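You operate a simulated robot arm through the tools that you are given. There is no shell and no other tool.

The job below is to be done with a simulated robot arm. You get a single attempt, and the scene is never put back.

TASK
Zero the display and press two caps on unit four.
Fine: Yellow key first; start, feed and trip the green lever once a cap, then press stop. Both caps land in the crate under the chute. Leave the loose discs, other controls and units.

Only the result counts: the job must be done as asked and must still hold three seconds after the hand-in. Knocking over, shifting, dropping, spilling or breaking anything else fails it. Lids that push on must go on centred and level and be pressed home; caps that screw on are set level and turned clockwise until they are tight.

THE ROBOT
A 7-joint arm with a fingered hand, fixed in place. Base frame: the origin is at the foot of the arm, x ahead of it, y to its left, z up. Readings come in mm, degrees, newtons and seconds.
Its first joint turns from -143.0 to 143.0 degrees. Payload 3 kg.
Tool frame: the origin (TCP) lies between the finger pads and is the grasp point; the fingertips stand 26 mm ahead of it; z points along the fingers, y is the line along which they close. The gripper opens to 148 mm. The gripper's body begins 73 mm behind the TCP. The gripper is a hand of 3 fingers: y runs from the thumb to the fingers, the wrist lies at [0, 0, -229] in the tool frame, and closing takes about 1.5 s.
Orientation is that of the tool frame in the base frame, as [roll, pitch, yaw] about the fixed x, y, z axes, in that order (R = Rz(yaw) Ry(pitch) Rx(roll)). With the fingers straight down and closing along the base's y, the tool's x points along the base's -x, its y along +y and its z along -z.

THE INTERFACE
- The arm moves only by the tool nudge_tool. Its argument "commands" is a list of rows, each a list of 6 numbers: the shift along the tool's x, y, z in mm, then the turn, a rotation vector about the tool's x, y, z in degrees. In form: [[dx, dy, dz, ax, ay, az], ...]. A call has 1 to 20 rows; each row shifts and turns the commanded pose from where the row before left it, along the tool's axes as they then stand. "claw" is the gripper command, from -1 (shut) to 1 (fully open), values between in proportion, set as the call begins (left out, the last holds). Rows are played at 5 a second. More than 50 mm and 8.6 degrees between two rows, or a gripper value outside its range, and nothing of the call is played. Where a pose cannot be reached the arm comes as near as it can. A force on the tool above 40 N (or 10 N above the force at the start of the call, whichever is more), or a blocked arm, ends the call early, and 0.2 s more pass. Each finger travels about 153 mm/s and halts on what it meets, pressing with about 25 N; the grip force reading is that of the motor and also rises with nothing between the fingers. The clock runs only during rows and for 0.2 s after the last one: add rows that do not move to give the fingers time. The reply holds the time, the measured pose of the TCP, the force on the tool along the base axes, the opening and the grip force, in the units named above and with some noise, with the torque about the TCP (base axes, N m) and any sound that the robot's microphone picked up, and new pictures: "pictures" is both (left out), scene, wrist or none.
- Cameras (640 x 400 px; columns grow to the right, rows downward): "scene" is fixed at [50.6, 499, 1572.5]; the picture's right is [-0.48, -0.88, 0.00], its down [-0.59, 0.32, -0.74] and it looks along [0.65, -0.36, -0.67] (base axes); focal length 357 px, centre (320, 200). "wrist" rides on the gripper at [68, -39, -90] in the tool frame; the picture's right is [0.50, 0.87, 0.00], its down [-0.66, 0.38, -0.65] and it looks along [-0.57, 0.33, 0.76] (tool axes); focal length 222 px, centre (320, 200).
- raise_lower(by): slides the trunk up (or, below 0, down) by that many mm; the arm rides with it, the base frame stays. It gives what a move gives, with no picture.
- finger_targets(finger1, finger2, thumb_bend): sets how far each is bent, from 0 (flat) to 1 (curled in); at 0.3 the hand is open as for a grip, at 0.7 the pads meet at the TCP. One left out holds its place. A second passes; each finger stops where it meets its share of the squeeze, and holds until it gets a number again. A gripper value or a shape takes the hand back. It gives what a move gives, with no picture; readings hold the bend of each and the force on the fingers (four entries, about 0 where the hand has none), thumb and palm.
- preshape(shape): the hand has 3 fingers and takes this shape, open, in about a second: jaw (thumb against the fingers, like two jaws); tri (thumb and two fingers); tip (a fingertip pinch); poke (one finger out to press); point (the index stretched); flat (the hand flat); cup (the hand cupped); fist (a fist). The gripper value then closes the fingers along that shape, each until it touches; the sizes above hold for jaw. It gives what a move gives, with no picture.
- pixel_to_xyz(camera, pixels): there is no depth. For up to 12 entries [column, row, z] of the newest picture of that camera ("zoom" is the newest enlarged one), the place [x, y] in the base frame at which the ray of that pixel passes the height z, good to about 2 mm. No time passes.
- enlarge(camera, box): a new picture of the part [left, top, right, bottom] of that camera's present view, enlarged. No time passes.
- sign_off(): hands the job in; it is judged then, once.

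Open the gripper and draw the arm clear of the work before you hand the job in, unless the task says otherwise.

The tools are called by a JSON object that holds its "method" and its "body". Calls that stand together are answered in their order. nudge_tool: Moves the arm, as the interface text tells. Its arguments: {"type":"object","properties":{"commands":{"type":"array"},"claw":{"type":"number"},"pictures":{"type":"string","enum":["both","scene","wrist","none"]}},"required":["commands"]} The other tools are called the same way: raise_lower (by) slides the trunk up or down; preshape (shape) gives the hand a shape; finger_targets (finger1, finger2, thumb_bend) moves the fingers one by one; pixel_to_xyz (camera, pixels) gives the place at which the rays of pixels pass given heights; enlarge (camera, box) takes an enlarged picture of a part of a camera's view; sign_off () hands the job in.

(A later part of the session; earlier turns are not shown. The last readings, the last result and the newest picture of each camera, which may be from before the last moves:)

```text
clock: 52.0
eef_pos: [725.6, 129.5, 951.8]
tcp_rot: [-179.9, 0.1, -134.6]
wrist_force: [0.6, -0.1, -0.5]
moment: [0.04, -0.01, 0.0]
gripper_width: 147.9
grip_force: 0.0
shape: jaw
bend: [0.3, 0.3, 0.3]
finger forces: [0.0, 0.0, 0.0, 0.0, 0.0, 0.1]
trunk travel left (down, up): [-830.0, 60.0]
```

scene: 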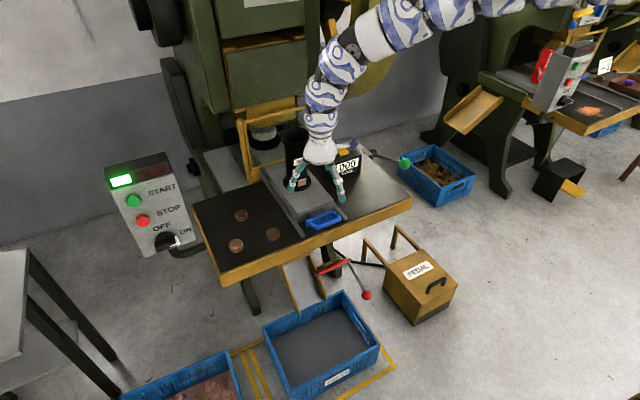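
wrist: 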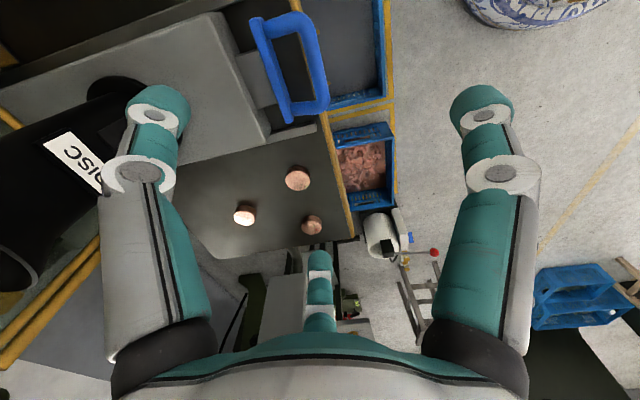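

Yaw works so far (handle at wrist (290,70)). I turn the remaining 45°.

{"method": "nudge_tool", "body": {"commands": [[0, 0, 0, 0, 0, -7.5], [0, 0, 0, 0, 0, -7.5], [0, 0, 0, 0, 0, -7.5], [0, 0, 0, 0, 0, -7.5], [0, 0, 0, 0, 0, -7.5], [0, 0, 0, 0, 0, -7.5], [0, 0, 0, 0, 0, 0]]}}

{"method": "finger_targets", "body": {"finger1": 0.3, "finger2": 0.3, "thumb_bend": 0.6}}

{"method": "nudge_tool", "body": {"commands": [[0, 0, 0, 0, 0, 0]]}}

{"method": "enlarge", "body": {"camera": "scene", "box": [280, 130, 360, 190]}}

```text
clock: 53.6
eef_pos: [726.3, 131.1, 950.7]
tcp_rot: [-179.8, 0.2, -89.6]
wrist_force: [-0.2, -0.8, 0.2]
moment: [-0.02, 0.02, -0.01]
gripper_width: 147.9
grip_force: 0.0
shape: jaw
bend: [0.3, 0.3, 0.3]
finger forces: [0.0, 0.0, 0.0, 0.1, 0.0, 0.1]
trunk travel left (down, up): [-830.0, 60.0]
```

scene: 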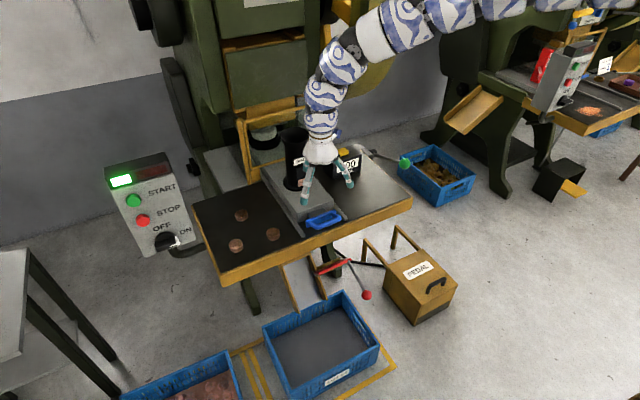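
wrist: 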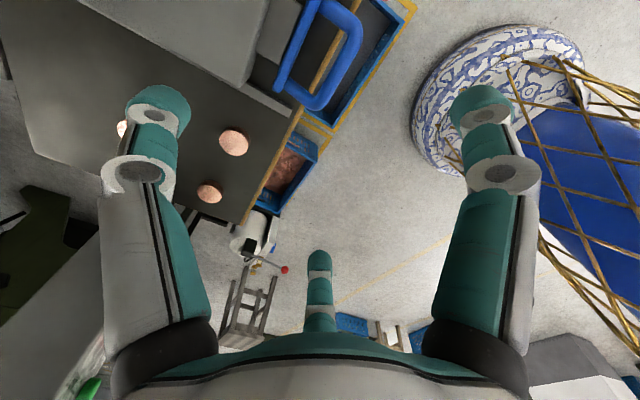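

```text
clock: 54.6
eef_pos: [725.0, 129.5, 951.6]
tcp_rot: [-179.9, 0.1, -89.7]
wrist_force: [-0.1, -0.6, 0.6]
moment: [0.0, 0.0, -0.04]
gripper_width: 82.6
grip_force: 0.1
shape: fingers
bend: [0.3, 0.3, 0.6]
finger forces: [0.1, 0.1, 0.1, 0.0, 0.0, 0.0]
trunk travel left (down, up): [-830.0, 60.0]
```

```text
clock: 55.0
eef_pos: [727.1, 129.6, 951.0]
tcp_rot: [-179.7, 0.1, -89.8]
wrist_force: [0.0, -0.6, 0.9]
moment: [0.03, 0.04, 0.01]
gripper_width: 82.5
grip_force: 0.0
shape: fingers
bend: [0.3, 0.3, 0.6]
finger forces: [0.0, 0.0, 0.0, 0.0, 0.1, 0.0]
trunk travel left (down, up): [-830.0, 60.0]
```

scene: 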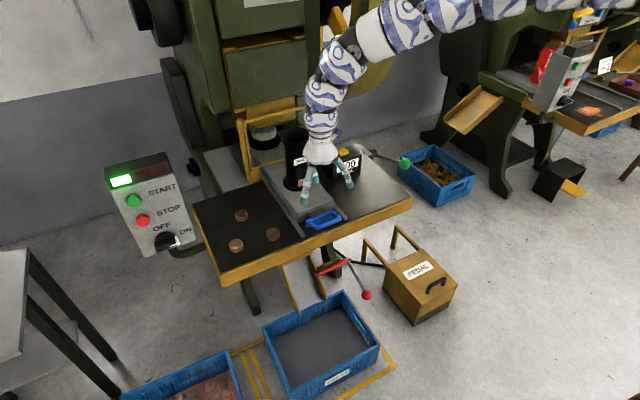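
wrist: 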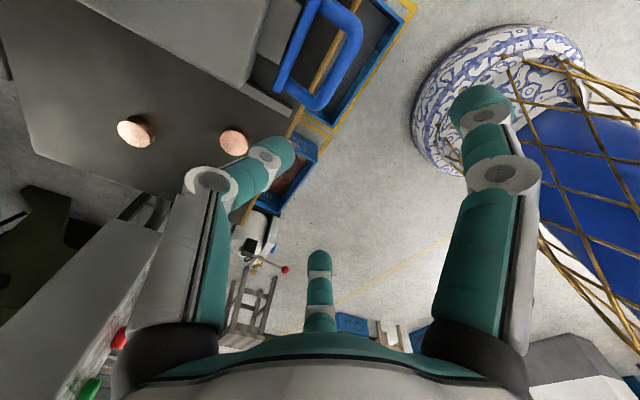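

```text
6.67 times, centred on (320, 160) of scene
```

zoom: 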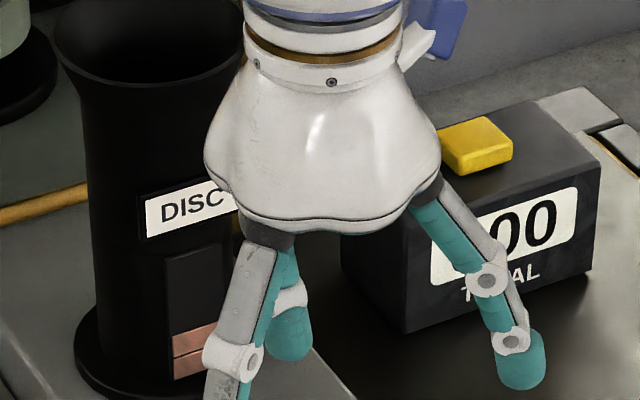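

Thumb tip now sits about 24 mm to the press side of the TCP and ~33 mm ahead. I open the other two fingers fully so they stay clear, and measure the rails.

{"method": "finger_targets", "body": {"finger1": 0.0, "finger2": 0.0}}

{"method": "nudge_tool", "body": {"commands": [[0, 0, 0, 0, 0, 0]]}}

{"method": "enlarge", "body": {"camera": "scene", "box": [270, 120, 380, 200]}}

{"method": "pixel_to_xyz", "body": {"camera": "scene", "pixels": [[302.7, 234, 735], [345.5, 217, 735], [345.5, 217, 725]]}}

```text
clock: 56.0
eef_pos: [726.3, 130.0, 950.1]
tcp_rot: [-179.7, -0.1, -89.7]
wrist_force: [-0.8, -0.3, 0.5]
moment: [0.0, -0.02, -0.02]
gripper_width: 115.2
grip_force: 0.0
shape: fingers
bend: [0.0, 0.0, 0.6]
finger forces: [0.0, 0.0, 0.0, 0.1, 0.0, 0.0]
trunk travel left (down, up): [-830.0, 60.0]
```

```text
clock: 56.4
eef_pos: [725.6, 129.2, 951.4]
tcp_rot: [-179.8, 0.1, -89.8]
wrist_force: [-1.2, 0.5, 0.8]
moment: [0.02, 0.03, 0.0]
gripper_width: 115.0
grip_force: 0.0
shape: fingers
bend: [0.0, 0.0, 0.6]
finger forces: [0.1, 0.1, 0.0, 0.0, 0.0, 0.1]
trunk travel left (down, up): [-830.0, 60.0]
```

scene: 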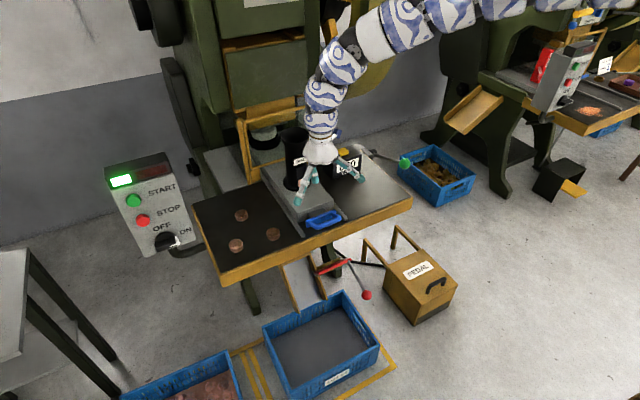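
wrist: 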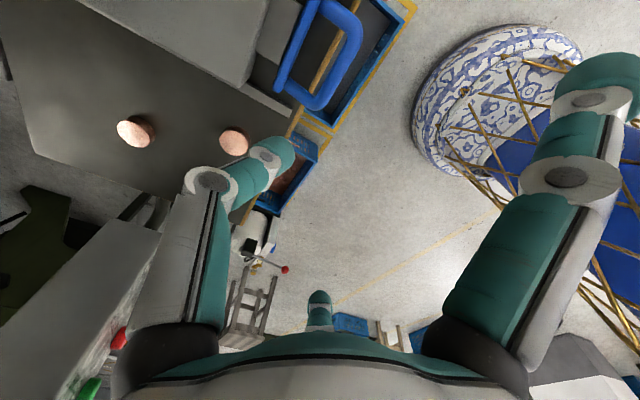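

```text
5.00 times, centred on (325, 160) of scene
```

zoom: 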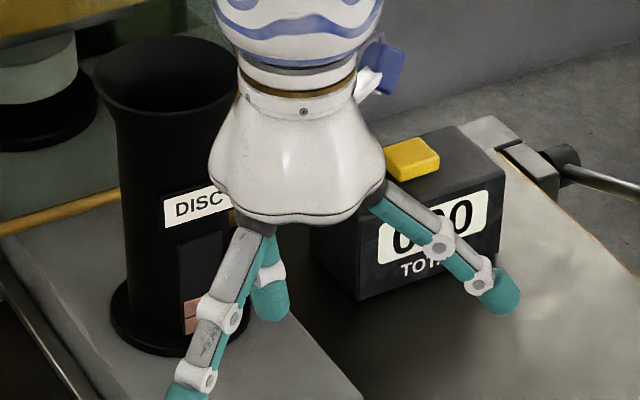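

```text
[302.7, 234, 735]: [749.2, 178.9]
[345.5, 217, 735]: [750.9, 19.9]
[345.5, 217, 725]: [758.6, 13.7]
```

The opened fingers now stay ~20 mm higher than the thumb tip. I descend over the handle so that the thumb sits above the loop's gap: TCP toward (728,97,803).

{"method": "nudge_tool", "body": {"commands": [[8, -0.6, 37, 0, 0, 0], [8, -0.6, 37, 0, 0, 0], [8, -0.6, 37, 0, 0, 0], [8, -0.6, 37, 0, 0, 0], [0, 0, 0, 0, 0, 0]]}}

{"method": "enlarge", "body": {"camera": "scene", "box": [280, 180, 370, 250]}}

{"method": "enlarge", "body": {"camera": "wrist", "box": [160, 60, 400, 220]}}

```text
clock: 57.6
eef_pos: [727.1, 97.6, 802.1]
tcp_rot: [-179.8, 0.0, -89.6]
wrist_force: [0.6, -0.1, 0.1]
moment: [0.01, 0.01, 0.01]
gripper_width: 114.9
grip_force: 0.1
shape: fingers
bend: [0.0, 0.0, 0.6]
finger forces: [0.0, 0.1, 0.1, 0.0, 0.0, 0.1]
trunk travel left (down, up): [-830.0, 60.0]
```

scene: 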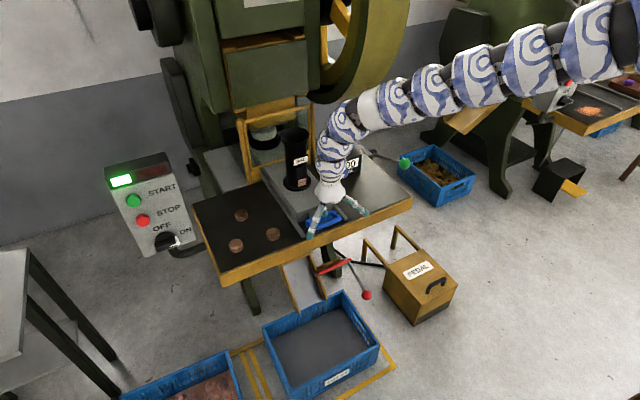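
wrist: 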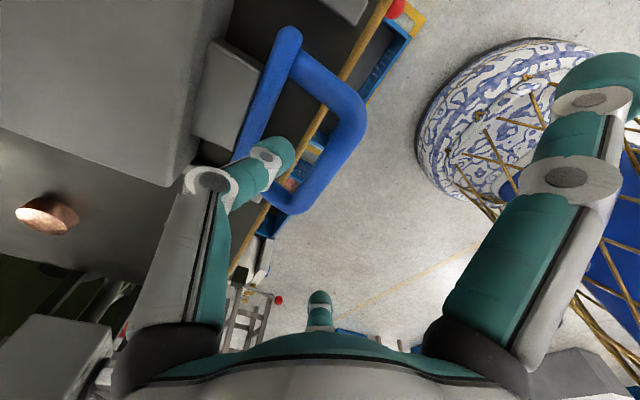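

```text
5.71 times, centred on (325, 215) of scene
```

zoom: 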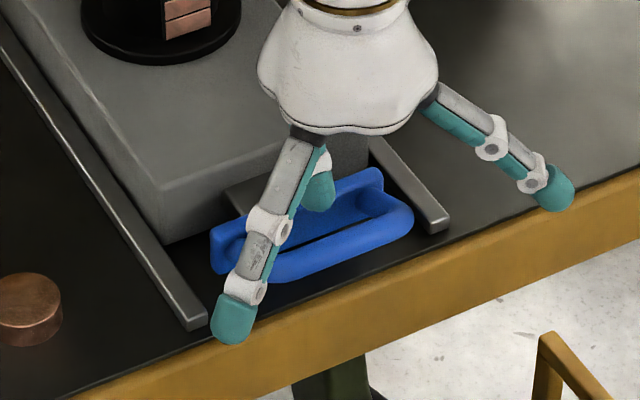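

```text
2.50 times, centred on (280, 140) of wrist
```

zoom: 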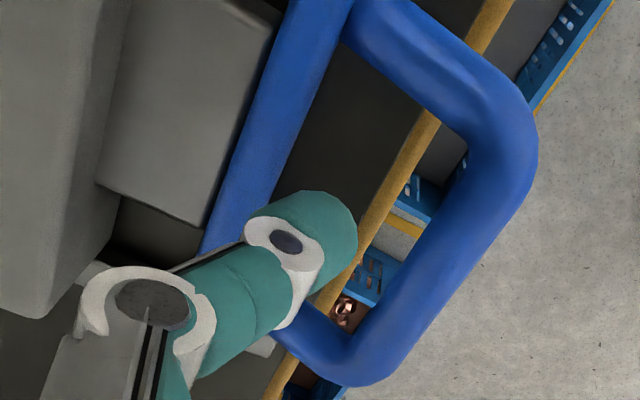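

The thumb appears above the loop. I check its lateral position with respect to bar and plate.

{"method": "pixel_to_xyz", "body": {"camera": "wrist", "pixels": [[281, 152, 770], [281, 152, 760], [340, 148, 752], [327, 165, 752], [322, 140, 752], [262, 115, 760], [274, 112, 745], [262, 140, 760]]}}

{"method": "pixel_to_xyz", "body": {"camera": "scene", "pixels": [[324, 213.5, 770], [324, 213.5, 760], [324, 213.5, 775]]}}

```text
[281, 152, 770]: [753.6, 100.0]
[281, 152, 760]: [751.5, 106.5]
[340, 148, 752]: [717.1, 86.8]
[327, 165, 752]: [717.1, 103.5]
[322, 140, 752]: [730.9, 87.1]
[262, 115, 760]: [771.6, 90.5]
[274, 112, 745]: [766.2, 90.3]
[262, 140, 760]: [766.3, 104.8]
```

```text
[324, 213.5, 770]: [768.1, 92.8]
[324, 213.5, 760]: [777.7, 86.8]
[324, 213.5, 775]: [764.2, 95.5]
```

From this view the bar's inner edge is at x≈731 and the plate's face at x≈765; the thumb is at ~757. I shift 8 mm toward the bar to centre it and descend in 5 mm steps.

{"method": "nudge_tool", "body": {"commands": [[0, 8, 0, 0, 0, 0], [0, 0, 5, 0, 0, 0], [0, 0, 5, 0, 0, 0], [0, 0, 5, 0, 0, 0], [0, 0, 5, 0, 0, 0], [0, 0, 0, 0, 0, 0]]}}

{"method": "enlarge", "body": {"camera": "scene", "box": [290, 190, 360, 245]}}

{"method": "enlarge", "body": {"camera": "wrist", "box": [160, 60, 400, 220]}}

```text
clock: 59.0
eef_pos: [721.4, 97.1, 784.3]
tcp_rot: [-179.6, 0.2, -89.7]
wrist_force: [-0.5, -0.3, 0.8]
moment: [0.0, -0.02, -0.01]
gripper_width: 115.1
grip_force: 0.0
shape: fingers
bend: [0.0, 0.0, 0.6]
finger forces: [0.0, 0.0, 0.0, 0.1, 0.0, 0.1]
trunk travel left (down, up): [-830.0, 60.0]
```

scene: 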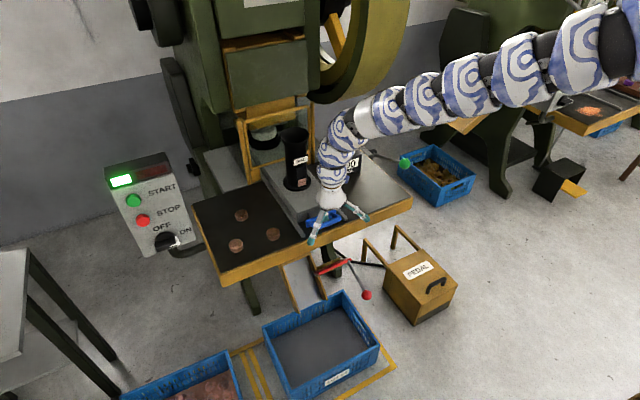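
wrist: 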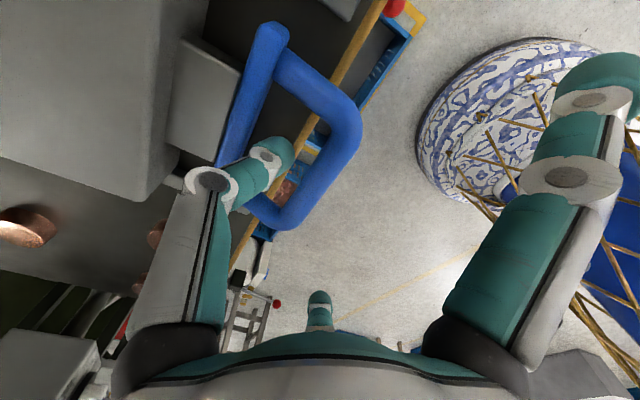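

```text
7.27 times, centred on (325, 218) of scene
```

zoom: 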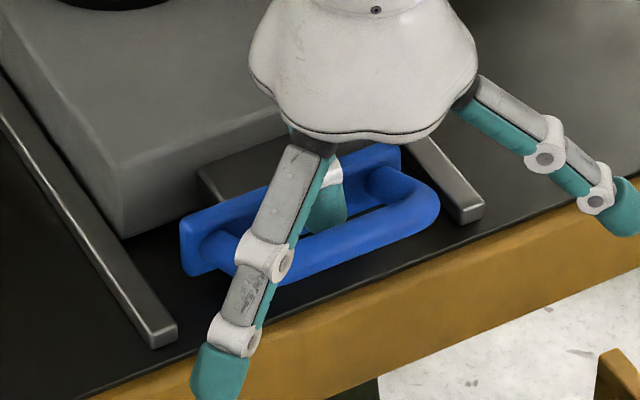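

```text
2.50 times, centred on (280, 140) of wrist
```

zoom: 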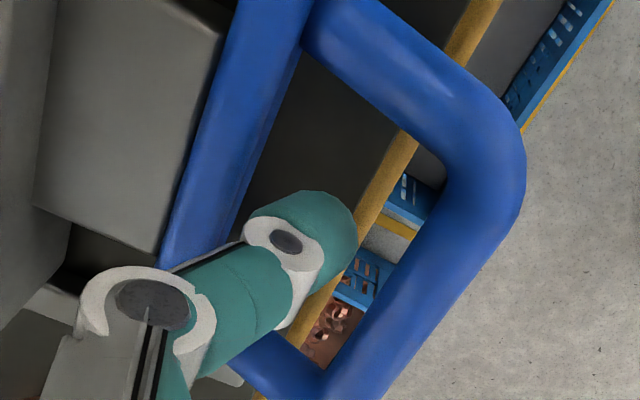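

The thumb is centred in the loop. I go down another 10 mm to seat it between bar and plate.

{"method": "nudge_tool", "body": {"commands": [[0, 0, 5, 0, 0, 0], [0, 0, 5, 0, 0, 0], [0, 0, 0, 0, 0, 0]], "pictures": "none"}}

{"method": "enlarge", "body": {"camera": "scene", "box": [290, 190, 360, 245]}}

{"method": "enlarge", "body": {"camera": "wrist", "box": [160, 60, 400, 220]}}

```text
clock: 59.8
eef_pos: [716.1, 94.8, 777.5]
tcp_rot: [-179.7, 0.1, -89.7]
wrist_force: [0.3, 0.3, 0.3]
moment: [-0.04, 0.0, -0.03]
gripper_width: 114.9
grip_force: 0.1
shape: fingers
bend: [0.0, 0.0, 0.6]
finger forces: [0.0, 0.1, 0.1, 0.1, 0.0, 0.0]
out of reach, approached as far as the arm can: row 1, 2
trunk travel left (down, up): [-830.0, 60.0]
```

```text
7.27 times, centred on (325, 218) of scene
```

zoom: 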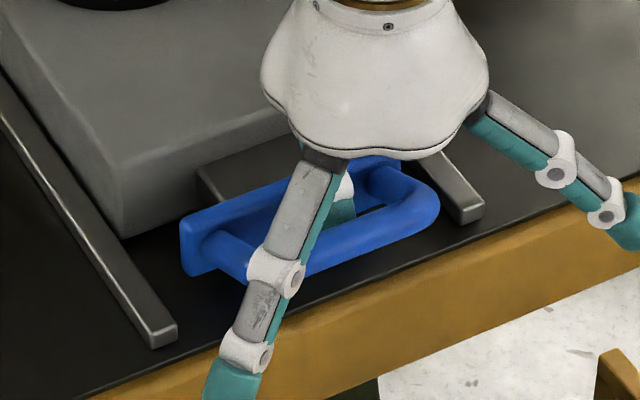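

```text
2.50 times, centred on (280, 140) of wrist
```

zoom: 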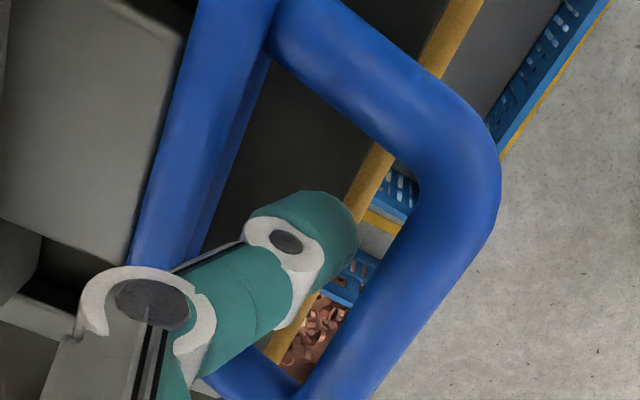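

The arm is at its far limit here because the trunk is too high. I lift straight out 90 mm, then lower the trunk by the same amount so the wrist regains reach.

{"method": "nudge_tool", "body": {"commands": [[0, 0, -30, 0, 0, 0], [-1, -3, -30, 0, 0, 0], [-1, -3, -30, 0, 0, 0], [0, 0, -20, 0, 0, 0], [0, 0, 0, 0, 0, 0]], "pictures": "none"}}

{"method": "raise_lower", "body": {"by": -80}}

{"method": "nudge_tool", "body": {"commands": [[0, 0, 0, 0, 0, 0]]}}

{"method": "enlarge", "body": {"camera": "wrist", "box": [160, 60, 400, 220]}}

```text
clock: 61.0
eef_pos: [721.6, 98.8, 887.9]
tcp_rot: [-179.8, 0.1, -89.7]
wrist_force: [-0.3, -1.1, 0.2]
moment: [-0.03, -0.03, -0.01]
gripper_width: 115.0
grip_force: 0.0
shape: fingers
bend: [0.0, 0.0, 0.6]
finger forces: [0.0, 0.0, 0.1, 0.1, 0.1, 0.0]
trunk travel left (down, up): [-830.0, 60.0]
```

```text
clock: 62.2
eef_pos: [721.3, 99.1, 807.6]
tcp_rot: [-179.7, 0.1, -89.8]
wrist_force: [-0.4, -0.2, 0.6]
moment: [-0.05, 0.01, 0.01]
gripper_width: 115.1
grip_force: 0.0
shape: fingers
bend: [0.0, 0.0, 0.6]
finger forces: [0.1, 0.1, 0.0, 0.0, 0.0, 0.1]
trunk travel left (down, up): [-750.0, 140.0]
```

```text
clock: 62.6
eef_pos: [720.3, 97.4, 807.8]
tcp_rot: [-179.6, 0.1, -89.6]
wrist_force: [0.2, -0.3, -0.2]
moment: [-0.01, 0.01, 0.01]
gripper_width: 115.0
grip_force: 0.1
shape: fingers
bend: [0.0, 0.0, 0.6]
finger forces: [0.1, 0.0, 0.1, 0.0, 0.0, 0.1]
trunk travel left (down, up): [-750.0, 140.0]
```

scene: 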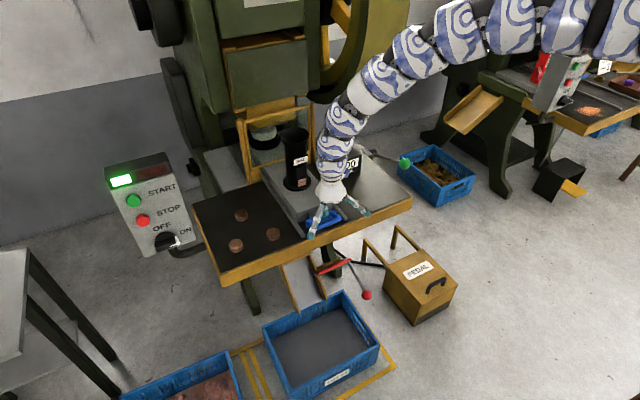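
wrist: 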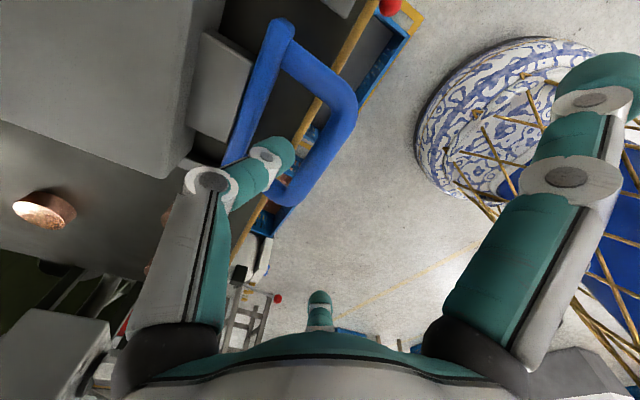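

```text
2.50 times, centred on (280, 140) of wrist
```

zoom: 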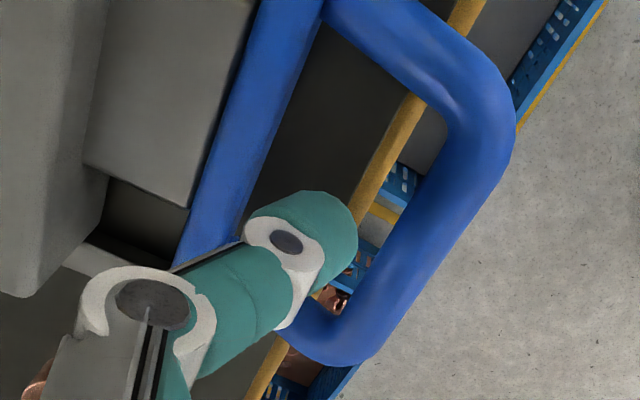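

Now in comfortable reach, with the thumb again above the loop. I descend 32 mm into the gap.

{"method": "nudge_tool", "body": {"commands": [[0, -0.5, 8, 0, 0, 0], [0, -0.5, 8, 0, 0, 0], [0, -0.5, 8, 0, 0, 0], [0, -0.5, 8, 0, 0, 0], [0, 0, 0, 0, 0, 0]], "pictures": "none"}}

{"method": "enlarge", "body": {"camera": "scene", "box": [290, 190, 360, 245]}}

{"method": "enlarge", "body": {"camera": "wrist", "box": [160, 60, 400, 220]}}

```text
clock: 63.8
eef_pos: [723.1, 97.8, 776.8]
tcp_rot: [-179.7, 0.2, -89.7]
wrist_force: [-0.7, -1.6, 0.6]
moment: [0.03, -0.01, 0.01]
gripper_width: 115.1
grip_force: 0.0
shape: fingers
bend: [0.0, 0.0, 0.6]
finger forces: [0.1, 0.0, 0.0, 0.0, 0.1, 0.1]
trunk travel left (down, up): [-750.0, 140.0]
```

```text
7.27 times, centred on (325, 218) of scene
```

zoom: 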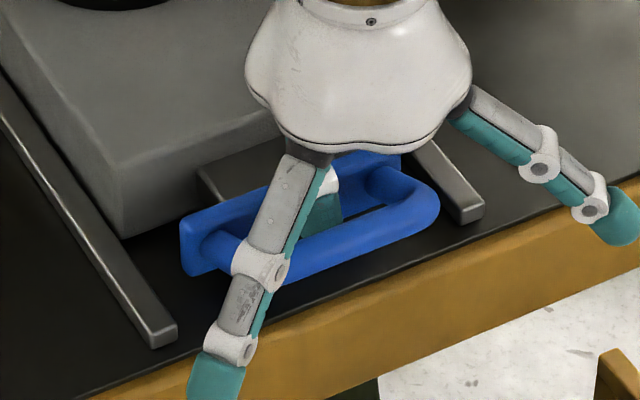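

```text
2.50 times, centred on (280, 140) of wrist
```

zoom: 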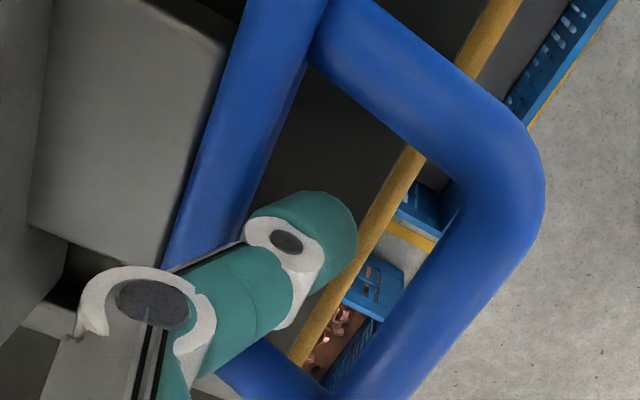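

The thumb is inside the loop. I push the slide in toward the press in 5 mm steps, watching force.

{"method": "nudge_tool", "body": {"commands": [[0, -5, 0, 0, 0, 0], [0, -5, 0, 0, 0, 0], [0, -5, 0, 0, 0, 0], [0, -5, 0, 0, 0, 0], [0, -5, 0, 0, 0, 0], [0, 0, 0, 0, 0, 0]], "pictures": "none"}}

{"method": "enlarge", "body": {"camera": "scene", "box": [280, 170, 370, 240]}}

{"method": "enlarge", "body": {"camera": "wrist", "box": [160, 60, 400, 220]}}

```text
clock: 65.2
eef_pos: [747.0, 97.1, 776.5]
tcp_rot: [-179.8, 0.1, -89.7]
wrist_force: [-12.7, 0.4, 3.6]
moment: [0.0, 0.17, -0.03]
gripper_width: 105.3
grip_force: 6.4
shape: fingers
bend: [0.0, 0.0, 0.67]
finger forces: [0.0, 0.0, 0.0, 0.1, 12.7, 0.0]
trunk travel left (down, up): [-750.0, 140.0]
```

```text
5.71 times, centred on (325, 205) of scene
```

zoom: 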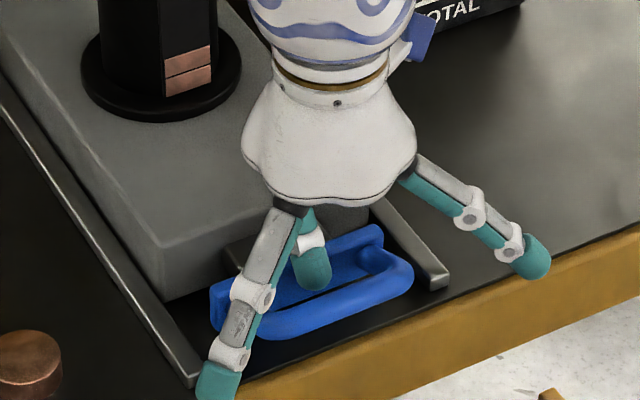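

```text
2.50 times, centred on (280, 140) of wrist
```

zoom: 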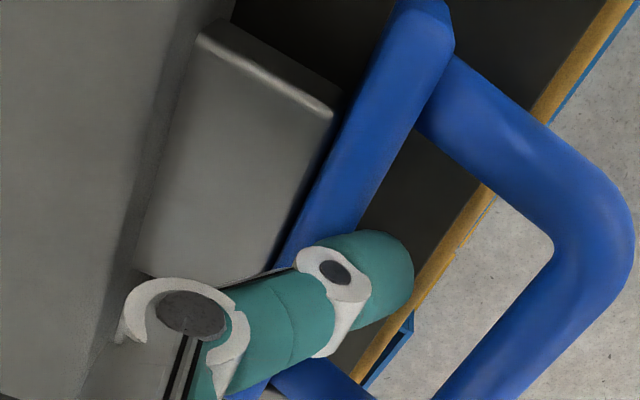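

The thumb alone is too compliant (12.7 N, bend gave to 0.67) and the slide barely moved. I go back to the centred position and close the two fingers onto the bar from outside, so they push it.

{"method": "nudge_tool", "body": {"commands": [[0, 6, 0, 0, 0, 0], [0, 6, 0, 0, 0, 0], [0, 6, 0, 0, 0, 0], [0, 4, 0, 0, 0, 0], [0, 0, 0, 0, 0, 0]], "pictures": "none"}}

{"method": "finger_targets", "body": {"finger1": 0.6, "finger2": 0.6, "thumb_bend": 0.6}}

{"method": "enlarge", "body": {"camera": "scene", "box": [280, 170, 370, 240]}}

{"method": "enlarge", "body": {"camera": "wrist", "box": [160, 60, 480, 260]}}

```text
clock: 66.4
eef_pos: [726.6, 98.3, 775.7]
tcp_rot: [-179.8, 0.1, -89.7]
wrist_force: [-0.2, -1.0, 0.1]
moment: [-0.03, -0.01, 0.01]
gripper_width: 114.6
grip_force: 0.1
shape: fingers
bend: [0.0, 0.0, 0.6]
finger forces: [0.0, 0.0, 0.1, 0.0, 0.1, 0.0]
trunk travel left (down, up): [-750.0, 140.0]
```

```text
clock: 67.4
eef_pos: [726.6, 98.1, 775.9]
tcp_rot: [-179.7, 0.0, -89.7]
wrist_force: [-0.8, 0.0, -0.3]
moment: [0.0, 0.0, 0.01]
gripper_width: 30.0
grip_force: 0.2
shape: fingers
bend: [0.6, 0.6, 0.6]
finger forces: [0.1, 0.2, 0.0, 0.1, 0.1, 0.1]
trunk travel left (down, up): [-750.0, 140.0]
```

```text
5.71 times, centred on (325, 205) of scene
```

zoom: 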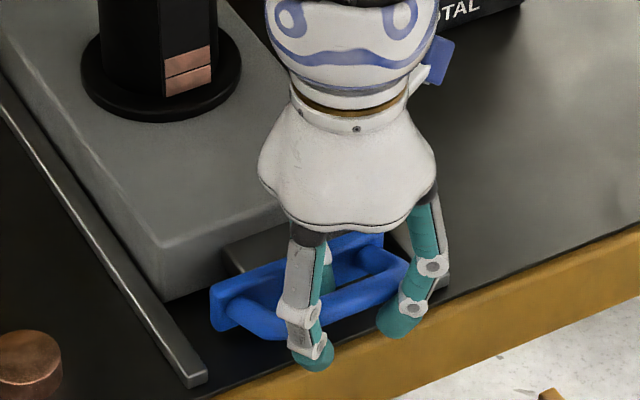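

```text
2.00 times, centred on (320, 160) of wrist
```

zoom: 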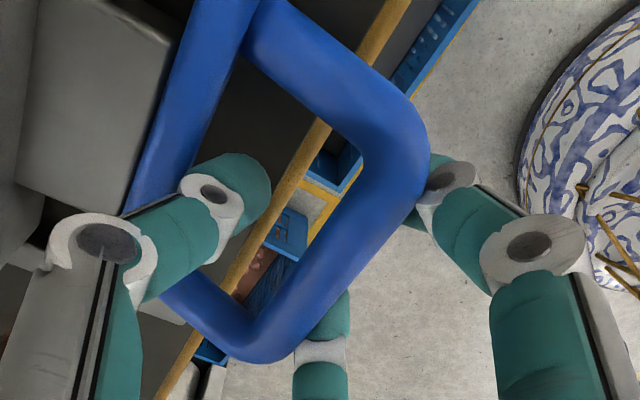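

The bar is now caged between thumb and two fingers. I close them further until they meet it.

{"method": "finger_targets", "body": {"finger1": 0.7, "finger2": 0.7, "thumb_bend": 0.7}}

{"method": "enlarge", "body": {"camera": "wrist", "box": [160, 60, 480, 260]}}

{"method": "enlarge", "body": {"camera": "scene", "box": [280, 170, 370, 240]}}

```text
clock: 68.4
eef_pos: [724.7, 97.5, 776.1]
tcp_rot: [-179.8, 0.1, -89.7]
wrist_force: [-8.4, 0.2, -6.3]
moment: [-0.01, 0.06, -0.01]
gripper_width: 8.6
grip_force: 5.8
shape: fingers
bend: [0.65, 0.65, 0.69]
finger forces: [5.4, 5.5, 0.0, 0.0, 1.1, 0.1]
trunk travel left (down, up): [-750.0, 140.0]
```

```text
2.00 times, centred on (320, 160) of wrist
```

zoom: 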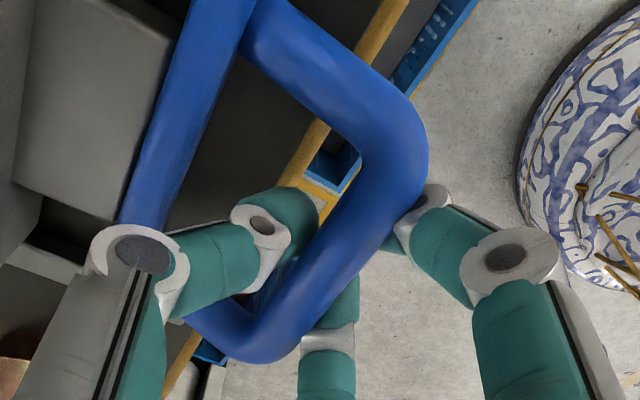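

```text
5.71 times, centred on (325, 205) of scene
```

zoom: 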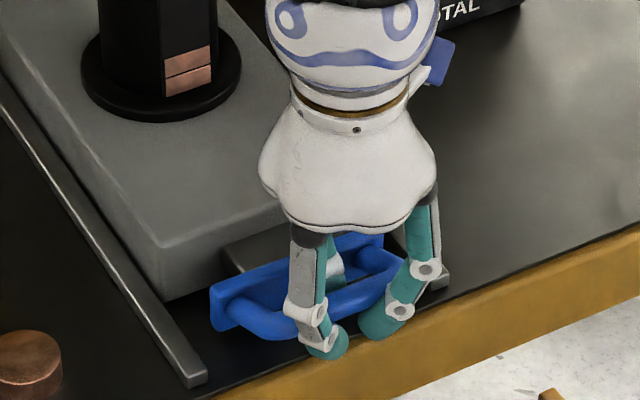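

The bar is gripped (fingers 5.5 N each, thumb inside). Now I push toward the press in 5 mm steps.

{"method": "nudge_tool", "body": {"commands": [[0, -5, 0, 0, 0, 0], [0, -5, 0, 0, 0, 0], [0, -5, 0, 0, 0, 0], [0, -5, 0, 0, 0, 0], [0, 0, 0, 0, 0, 0]], "pictures": "none"}}

{"method": "enlarge", "body": {"camera": "wrist", "box": [160, 60, 480, 260]}}

{"method": "enlarge", "body": {"camera": "scene", "box": [280, 170, 370, 240]}}

```text
clock: 69.6
eef_pos: [742.3, 98.2, 775.8]
tcp_rot: [-179.9, 0.1, -89.6]
wrist_force: [-39.0, 0.5, -7.3]
moment: [-0.03, 0.19, 0.05]
gripper_width: 23.9
grip_force: 20.0
shape: fingers
bend: [0.6, 0.6, 0.7]
finger forces: [19.7, 20.3, 0.0, 0.0, 0.1, 0.0]
trunk travel left (down, up): [-750.0, 140.0]
```

```text
2.00 times, centred on (320, 160) of wrist
```

zoom: 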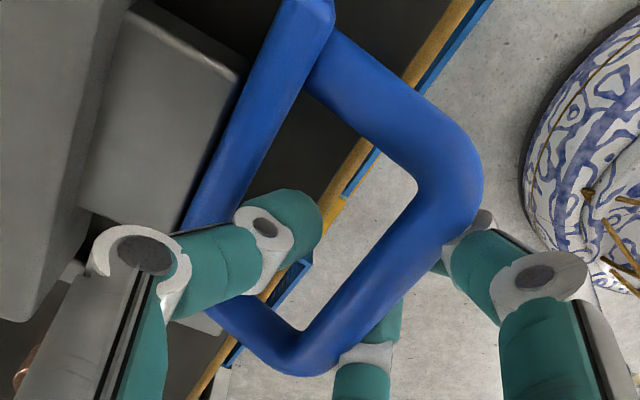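

```text
5.71 times, centred on (325, 205) of scene
```

zoom: 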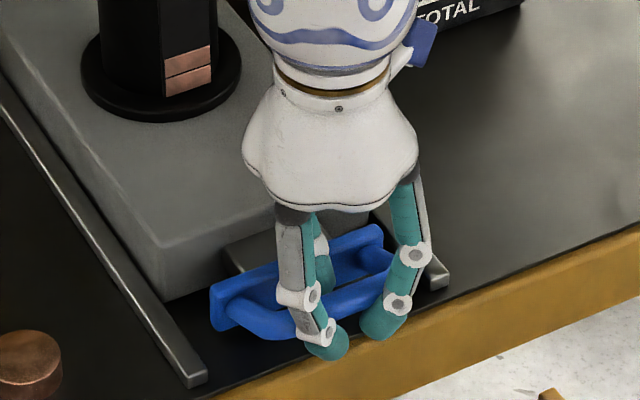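

39 N of push doesn't move it, so the slide is at its inner stop; the feed stroke may be pull-out (pick a disc) then push-in. I ease off and pull toward the operator instead.

{"method": "nudge_tool", "body": {"commands": [[0, 5, 0, 0, 0, 0], [0, 5, 0, 0, 0, 0], [0, 5, 0, 0, 0, 0], [0, 5, 0, 0, 0, 0], [0, 5, 0, 0, 0, 0], [0, 5, 0, 0, 0, 0], [0, 0, 0, 0, 0, 0]], "pictures": "none"}}

{"method": "enlarge", "body": {"camera": "wrist", "box": [160, 60, 480, 260]}}

{"method": "enlarge", "body": {"camera": "scene", "box": [280, 170, 370, 240]}}

```text
clock: 71.2
eef_pos: [715.9, 97.8, 776.1]
tcp_rot: [-179.7, 0.2, -89.8]
wrist_force: [3.3, 0.1, -1.7]
moment: [-0.01, -0.04, -0.02]
gripper_width: 7.5
grip_force: 3.9
shape: fingers
bend: [0.67, 0.68, 0.68]
finger forces: [1.9, 1.8, 0.0, 0.1, 4.3, 0.1]
trunk travel left (down, up): [-750.0, 140.0]
```

```text
2.00 times, centred on (320, 160) of wrist
```

zoom: 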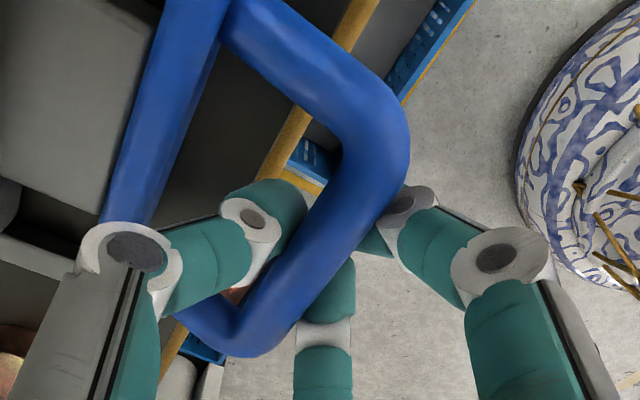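

```text
5.71 times, centred on (325, 205) of scene
```

zoom: 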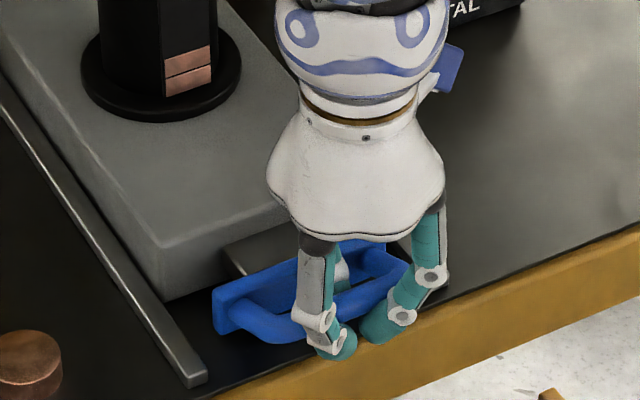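

With only 3 N the handle seems to be coming slightly outward. I keep pulling.

{"method": "nudge_tool", "body": {"commands": [[0, 5, 0, 0, 0, 0], [0, 5, 0, 0, 0, 0], [0, 5, 0, 0, 0, 0], [0, 5, 0, 0, 0, 0], [0, 5, 0, 0, 0, 0], [0, 0, 0, 0, 0, 0]], "pictures": "none"}}

{"method": "enlarge", "body": {"camera": "wrist", "box": [160, 60, 480, 260]}}

{"method": "enlarge", "body": {"camera": "scene", "box": [280, 170, 370, 240]}}

```text
clock: 72.6
eef_pos: [691.7, 97.8, 775.2]
tcp_rot: [-179.8, 0.2, -89.7]
wrist_force: [2.9, 0.4, 0.1]
moment: [-0.01, -0.05, -0.03]
gripper_width: 6.8
grip_force: 3.2
shape: fingers
bend: [0.68, 0.68, 0.68]
finger forces: [1.4, 1.3, 0.0, 0.1, 4.3, 0.0]
trunk travel left (down, up): [-750.0, 140.0]
```

```text
2.00 times, centred on (320, 160) of wrist
```

zoom: 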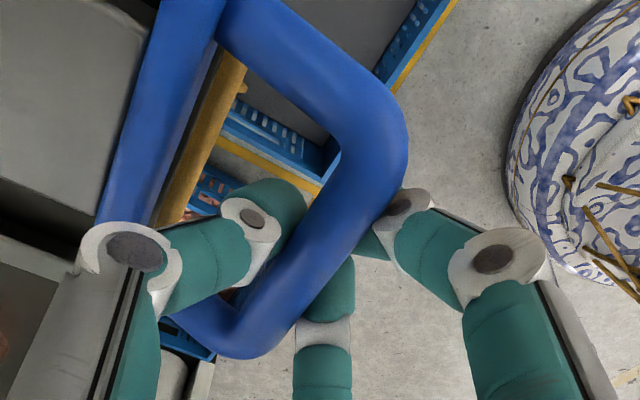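

```text
5.71 times, centred on (325, 205) of scene
```

zoom: 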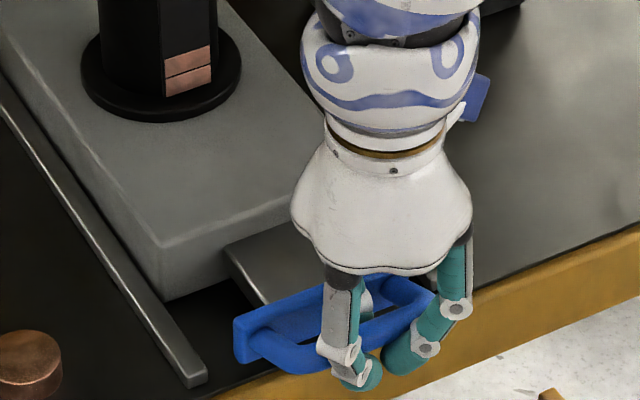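

It pulls out freely: the tongue is extending. I continue to its outer stop.

{"method": "nudge_tool", "body": {"commands": [[0, 5, 0, 0, 0, 0], [0, 5, 0, 0, 0, 0], [0, 5, 0, 0, 0, 0], [0, 5, 0, 0, 0, 0], [0, 5, 0, 0, 0, 0], [0, 0, 0, 0, 0, 0]], "pictures": "none"}}

{"method": "enlarge", "body": {"camera": "scene", "box": [280, 170, 370, 240]}}

```text
clock: 74.0
eef_pos: [667.4, 98.2, 775.0]
tcp_rot: [-179.8, 0.1, -89.8]
wrist_force: [2.0, -0.4, -2.9]
moment: [0.02, -0.01, -0.01]
gripper_width: 6.0
grip_force: 4.2
shape: fingers
bend: [0.69, 0.68, 0.68]
finger forces: [1.8, 1.7, 0.0, 0.1, 4.4, 0.0]
trunk travel left (down, up): [-750.0, 140.0]
```

```text
5.71 times, centred on (325, 205) of scene
```

zoom: 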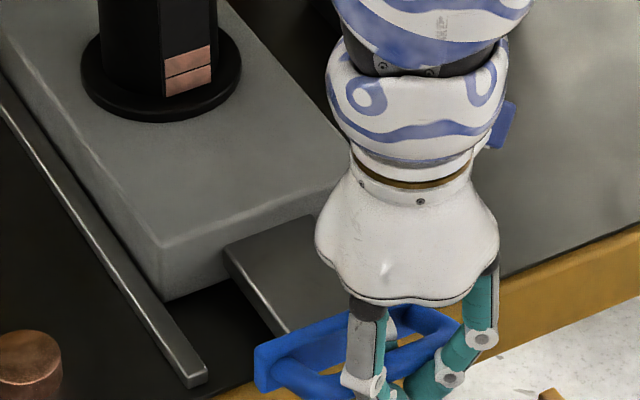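

Still sliding easily. Continuing outward.

{"method": "nudge_tool", "body": {"commands": [[0, 5, 0, 0, 0, 0], [0, 5, 0, 0, 0, 0], [0, 5, 0, 0, 0, 0], [0, 5, 0, 0, 0, 0], [0, 0, 0, 0, 0, 0]], "pictures": "none"}}

{"method": "enlarge", "body": {"camera": "scene", "box": [280, 170, 370, 240]}}

```text
clock: 75.2
eef_pos: [646.0, 96.9, 775.3]
tcp_rot: [-179.8, 0.1, -89.7]
wrist_force: [2.0, 0.3, -2.2]
moment: [-0.03, -0.02, 0.02]
gripper_width: 6.2
grip_force: 3.9
shape: fingers
bend: [0.69, 0.68, 0.68]
finger forces: [1.6, 1.8, 0.1, 0.0, 4.3, 0.1]
trunk travel left (down, up): [-750.0, 140.0]
```

```text
5.71 times, centred on (325, 205) of scene
```

zoom: 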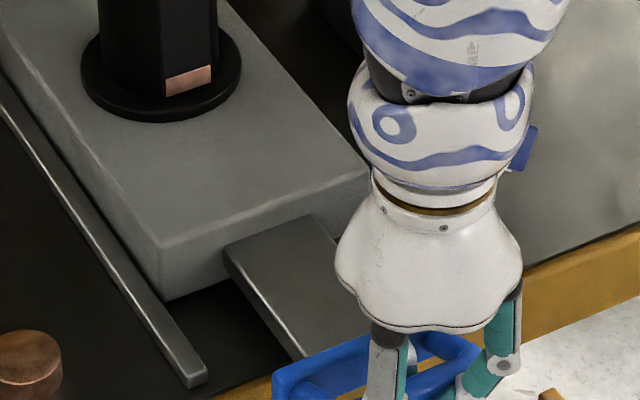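

A disc dropped: the magazine window now shows one disc. I push the slide back in to carry it under the ram.

{"method": "nudge_tool", "body": {"commands": [[0, -5, 0, 0, 0, 0], [0, -5, 0, 0, 0, 0], [0, -5, 0, 0, 0, 0], [0, -5, 0, 0, 0, 0], [0, -5, 0, 0, 0, 0], [0, -5, 0, 0, 0, 0], [0, -5, 0, 0, 0, 0], [0, -5, 0, 0, 0, 0], [0, -5, 0, 0, 0, 0], [0, -5, 0, 0, 0, 0], [0, 0, 0, 0, 0, 0]], "pictures": "none"}}

{"method": "enlarge", "body": {"camera": "scene", "box": [280, 170, 370, 240]}}

```text
clock: 77.6
eef_pos: [696.9, 98.0, 776.0]
tcp_rot: [-179.7, 0.1, -89.7]
wrist_force: [-1.3, -1.9, -2.7]
moment: [-0.01, 0.07, 0.03]
gripper_width: 6.4
grip_force: 4.0
shape: fingers
bend: [0.68, 0.68, 0.68]
finger forces: [2.3, 2.4, 0.0, 0.1, 3.6, 0.0]
trunk travel left (down, up): [-750.0, 140.0]
```

```text
5.71 times, centred on (325, 205) of scene
```

zoom: 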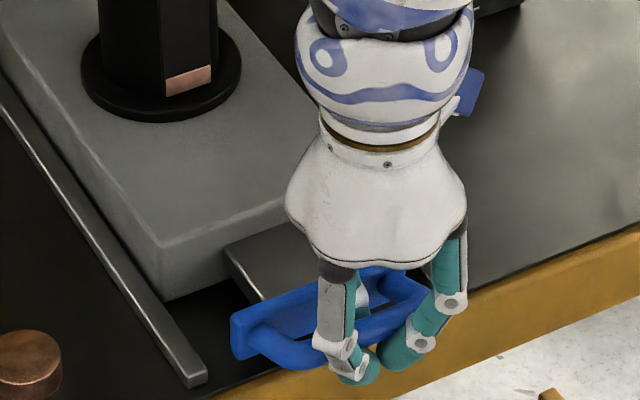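

Slide follows the hand smoothly. I push the last part to the inner stop.

{"method": "nudge_tool", "body": {"commands": [[0, -5, 0, 0, 0, 0], [0, -5, 0, 0, 0, 0], [0, -5, 0, 0, 0, 0], [0, -5, 0, 0, 0, 0], [0, -5, 0, 0, 0, 0], [0, -5, 0, 0, 0, 0], [0, -4, 0, 0, 0, 0], [0, 0, 0, 0, 0, 0]]}}

{"method": "enlarge", "body": {"camera": "scene", "box": [280, 170, 370, 240]}}

{"method": "enlarge", "body": {"camera": "scene", "box": [230, 90, 330, 190]}}

```text
clock: 79.4
eef_pos: [727.4, 98.3, 775.5]
tcp_rot: [-179.8, 0.1, -89.6]
wrist_force: [-15.3, 0.2, -1.5]
moment: [-0.03, 0.14, 0.03]
gripper_width: 8.9
grip_force: 7.5
shape: fingers
bend: [0.66, 0.66, 0.7]
finger forces: [7.7, 8.1, 0.1, 0.0, 0.0, 0.0]
trunk travel left (down, up): [-750.0, 140.0]
```

scene: 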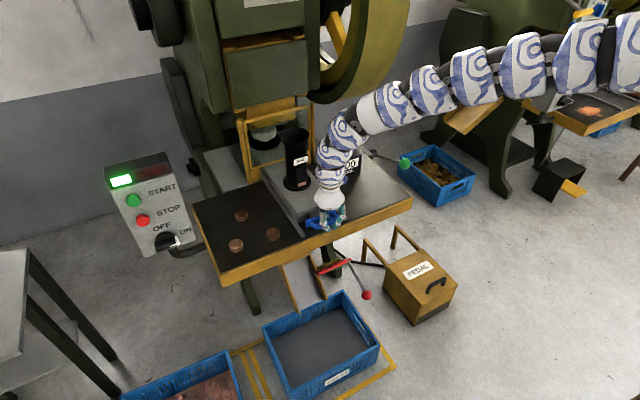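
wrist: 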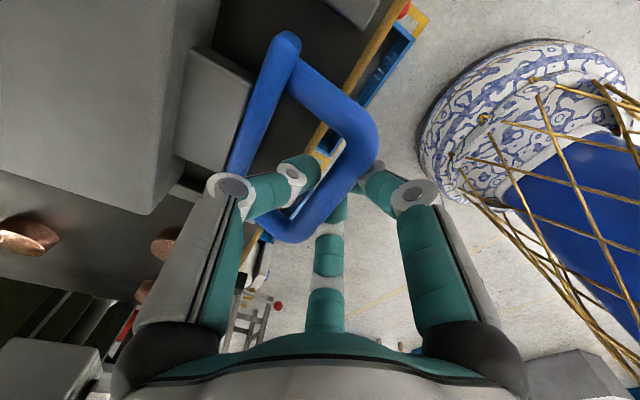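

```text
5.71 times, centred on (325, 205) of scene
```

zoom: 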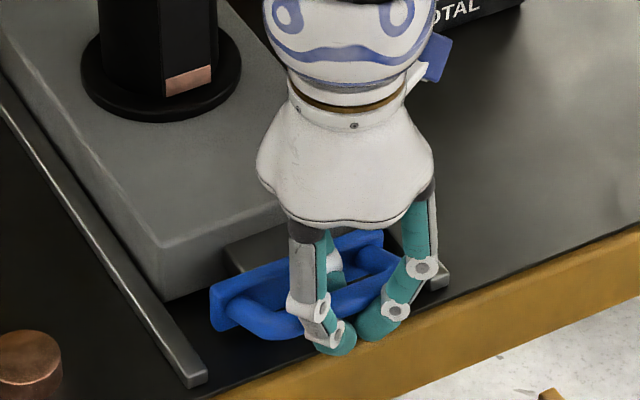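

```text
4.00 times, centred on (280, 140) of scene
```

zoom: 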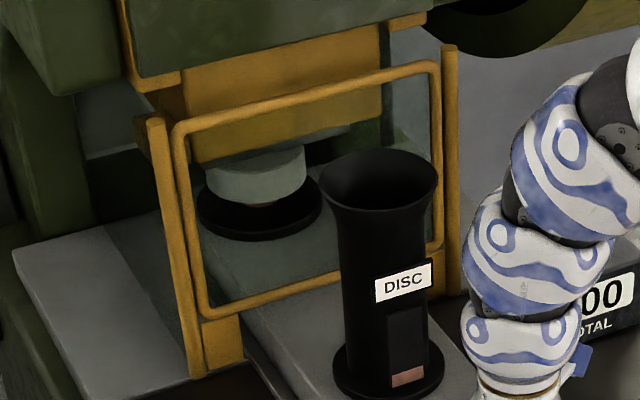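

Slide is home (15 N against the stop) and copper shows on the die under the ram. I open the fingers and lift out.

{"method": "finger_targets", "body": {"finger1": 0.0, "finger2": 0.0, "thumb_bend": 0.62}}

{"method": "enlarge", "body": {"camera": "wrist", "box": [160, 60, 480, 260]}}

```text
clock: 80.4
eef_pos: [730.9, 97.3, 775.7]
tcp_rot: [-179.7, 0.0, -89.7]
wrist_force: [0.0, 0.4, -0.4]
moment: [-0.03, -0.02, 0.01]
gripper_width: 112.3
grip_force: 0.1
shape: fingers
bend: [0.0, 0.0, 0.62]
finger forces: [0.0, 0.1, 0.0, 0.0, 0.1, 0.1]
trunk travel left (down, up): [-750.0, 140.0]
```

```text
2.00 times, centred on (320, 160) of wrist
```

zoom: 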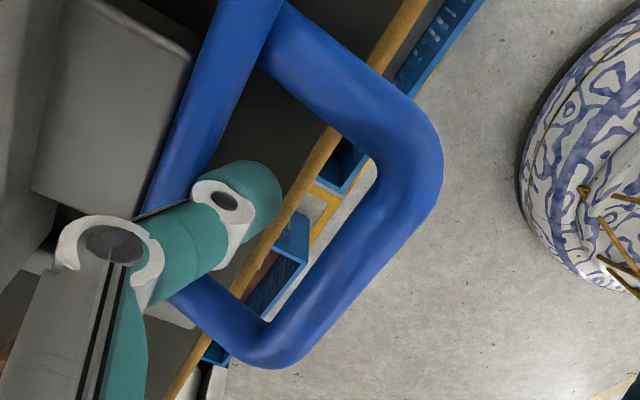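

The fingers are off the bar with no forces; I lift straight up 110 mm.

{"method": "nudge_tool", "body": {"commands": [[0, 4, -10, 0, 0, 0], [0, 0, -25, 0, 0, 0], [0, 0, -25, 0, 0, 0], [0, 0, -25, 0, 0, 0], [0, 0, -25, 0, 0, 0], [0, 0, 0, 0, 0, 0]], "pictures": "scene"}}

{"method": "preshape", "body": {"shape": "point"}}

```text
clock: 81.8
eef_pos: [726.1, 97.6, 887.8]
tcp_rot: [-179.8, 0.2, -89.6]
wrist_force: [-0.2, 1.0, -0.6]
moment: [-0.01, 0.0, -0.03]
gripper_width: 112.5
grip_force: 0.1
shape: fingers
bend: [0.0, 0.0, 0.62]
finger forces: [0.1, 0.0, 0.0, 0.0, 0.0, 0.0]
trunk travel left (down, up): [-750.0, 140.0]
```

scene: 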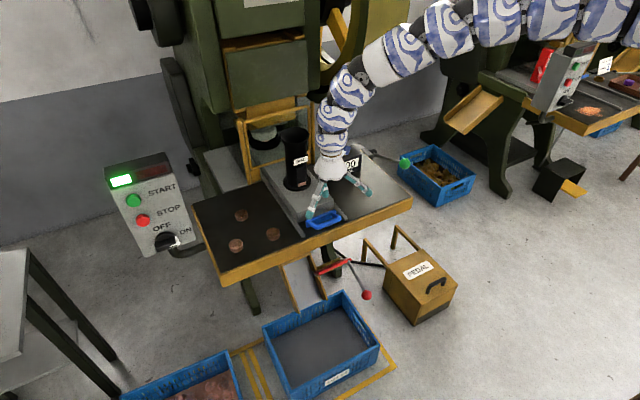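

```text
clock: 82.7
eef_pos: [726.6, 97.3, 887.3]
tcp_rot: [-179.8, 0.1, -89.7]
wrist_force: [-0.2, -1.0, 0.2]
moment: [0.01, 0.0, -0.03]
gripper_width: 0.0
grip_force: 0.1
shape: point
bend: [0.7, 0.78, 0.5]
finger forces: [0.0, 0.0, 0.0, 0.0, 0.1, 0.0]
trunk travel left (down, up): [-750.0, 140.0]
```

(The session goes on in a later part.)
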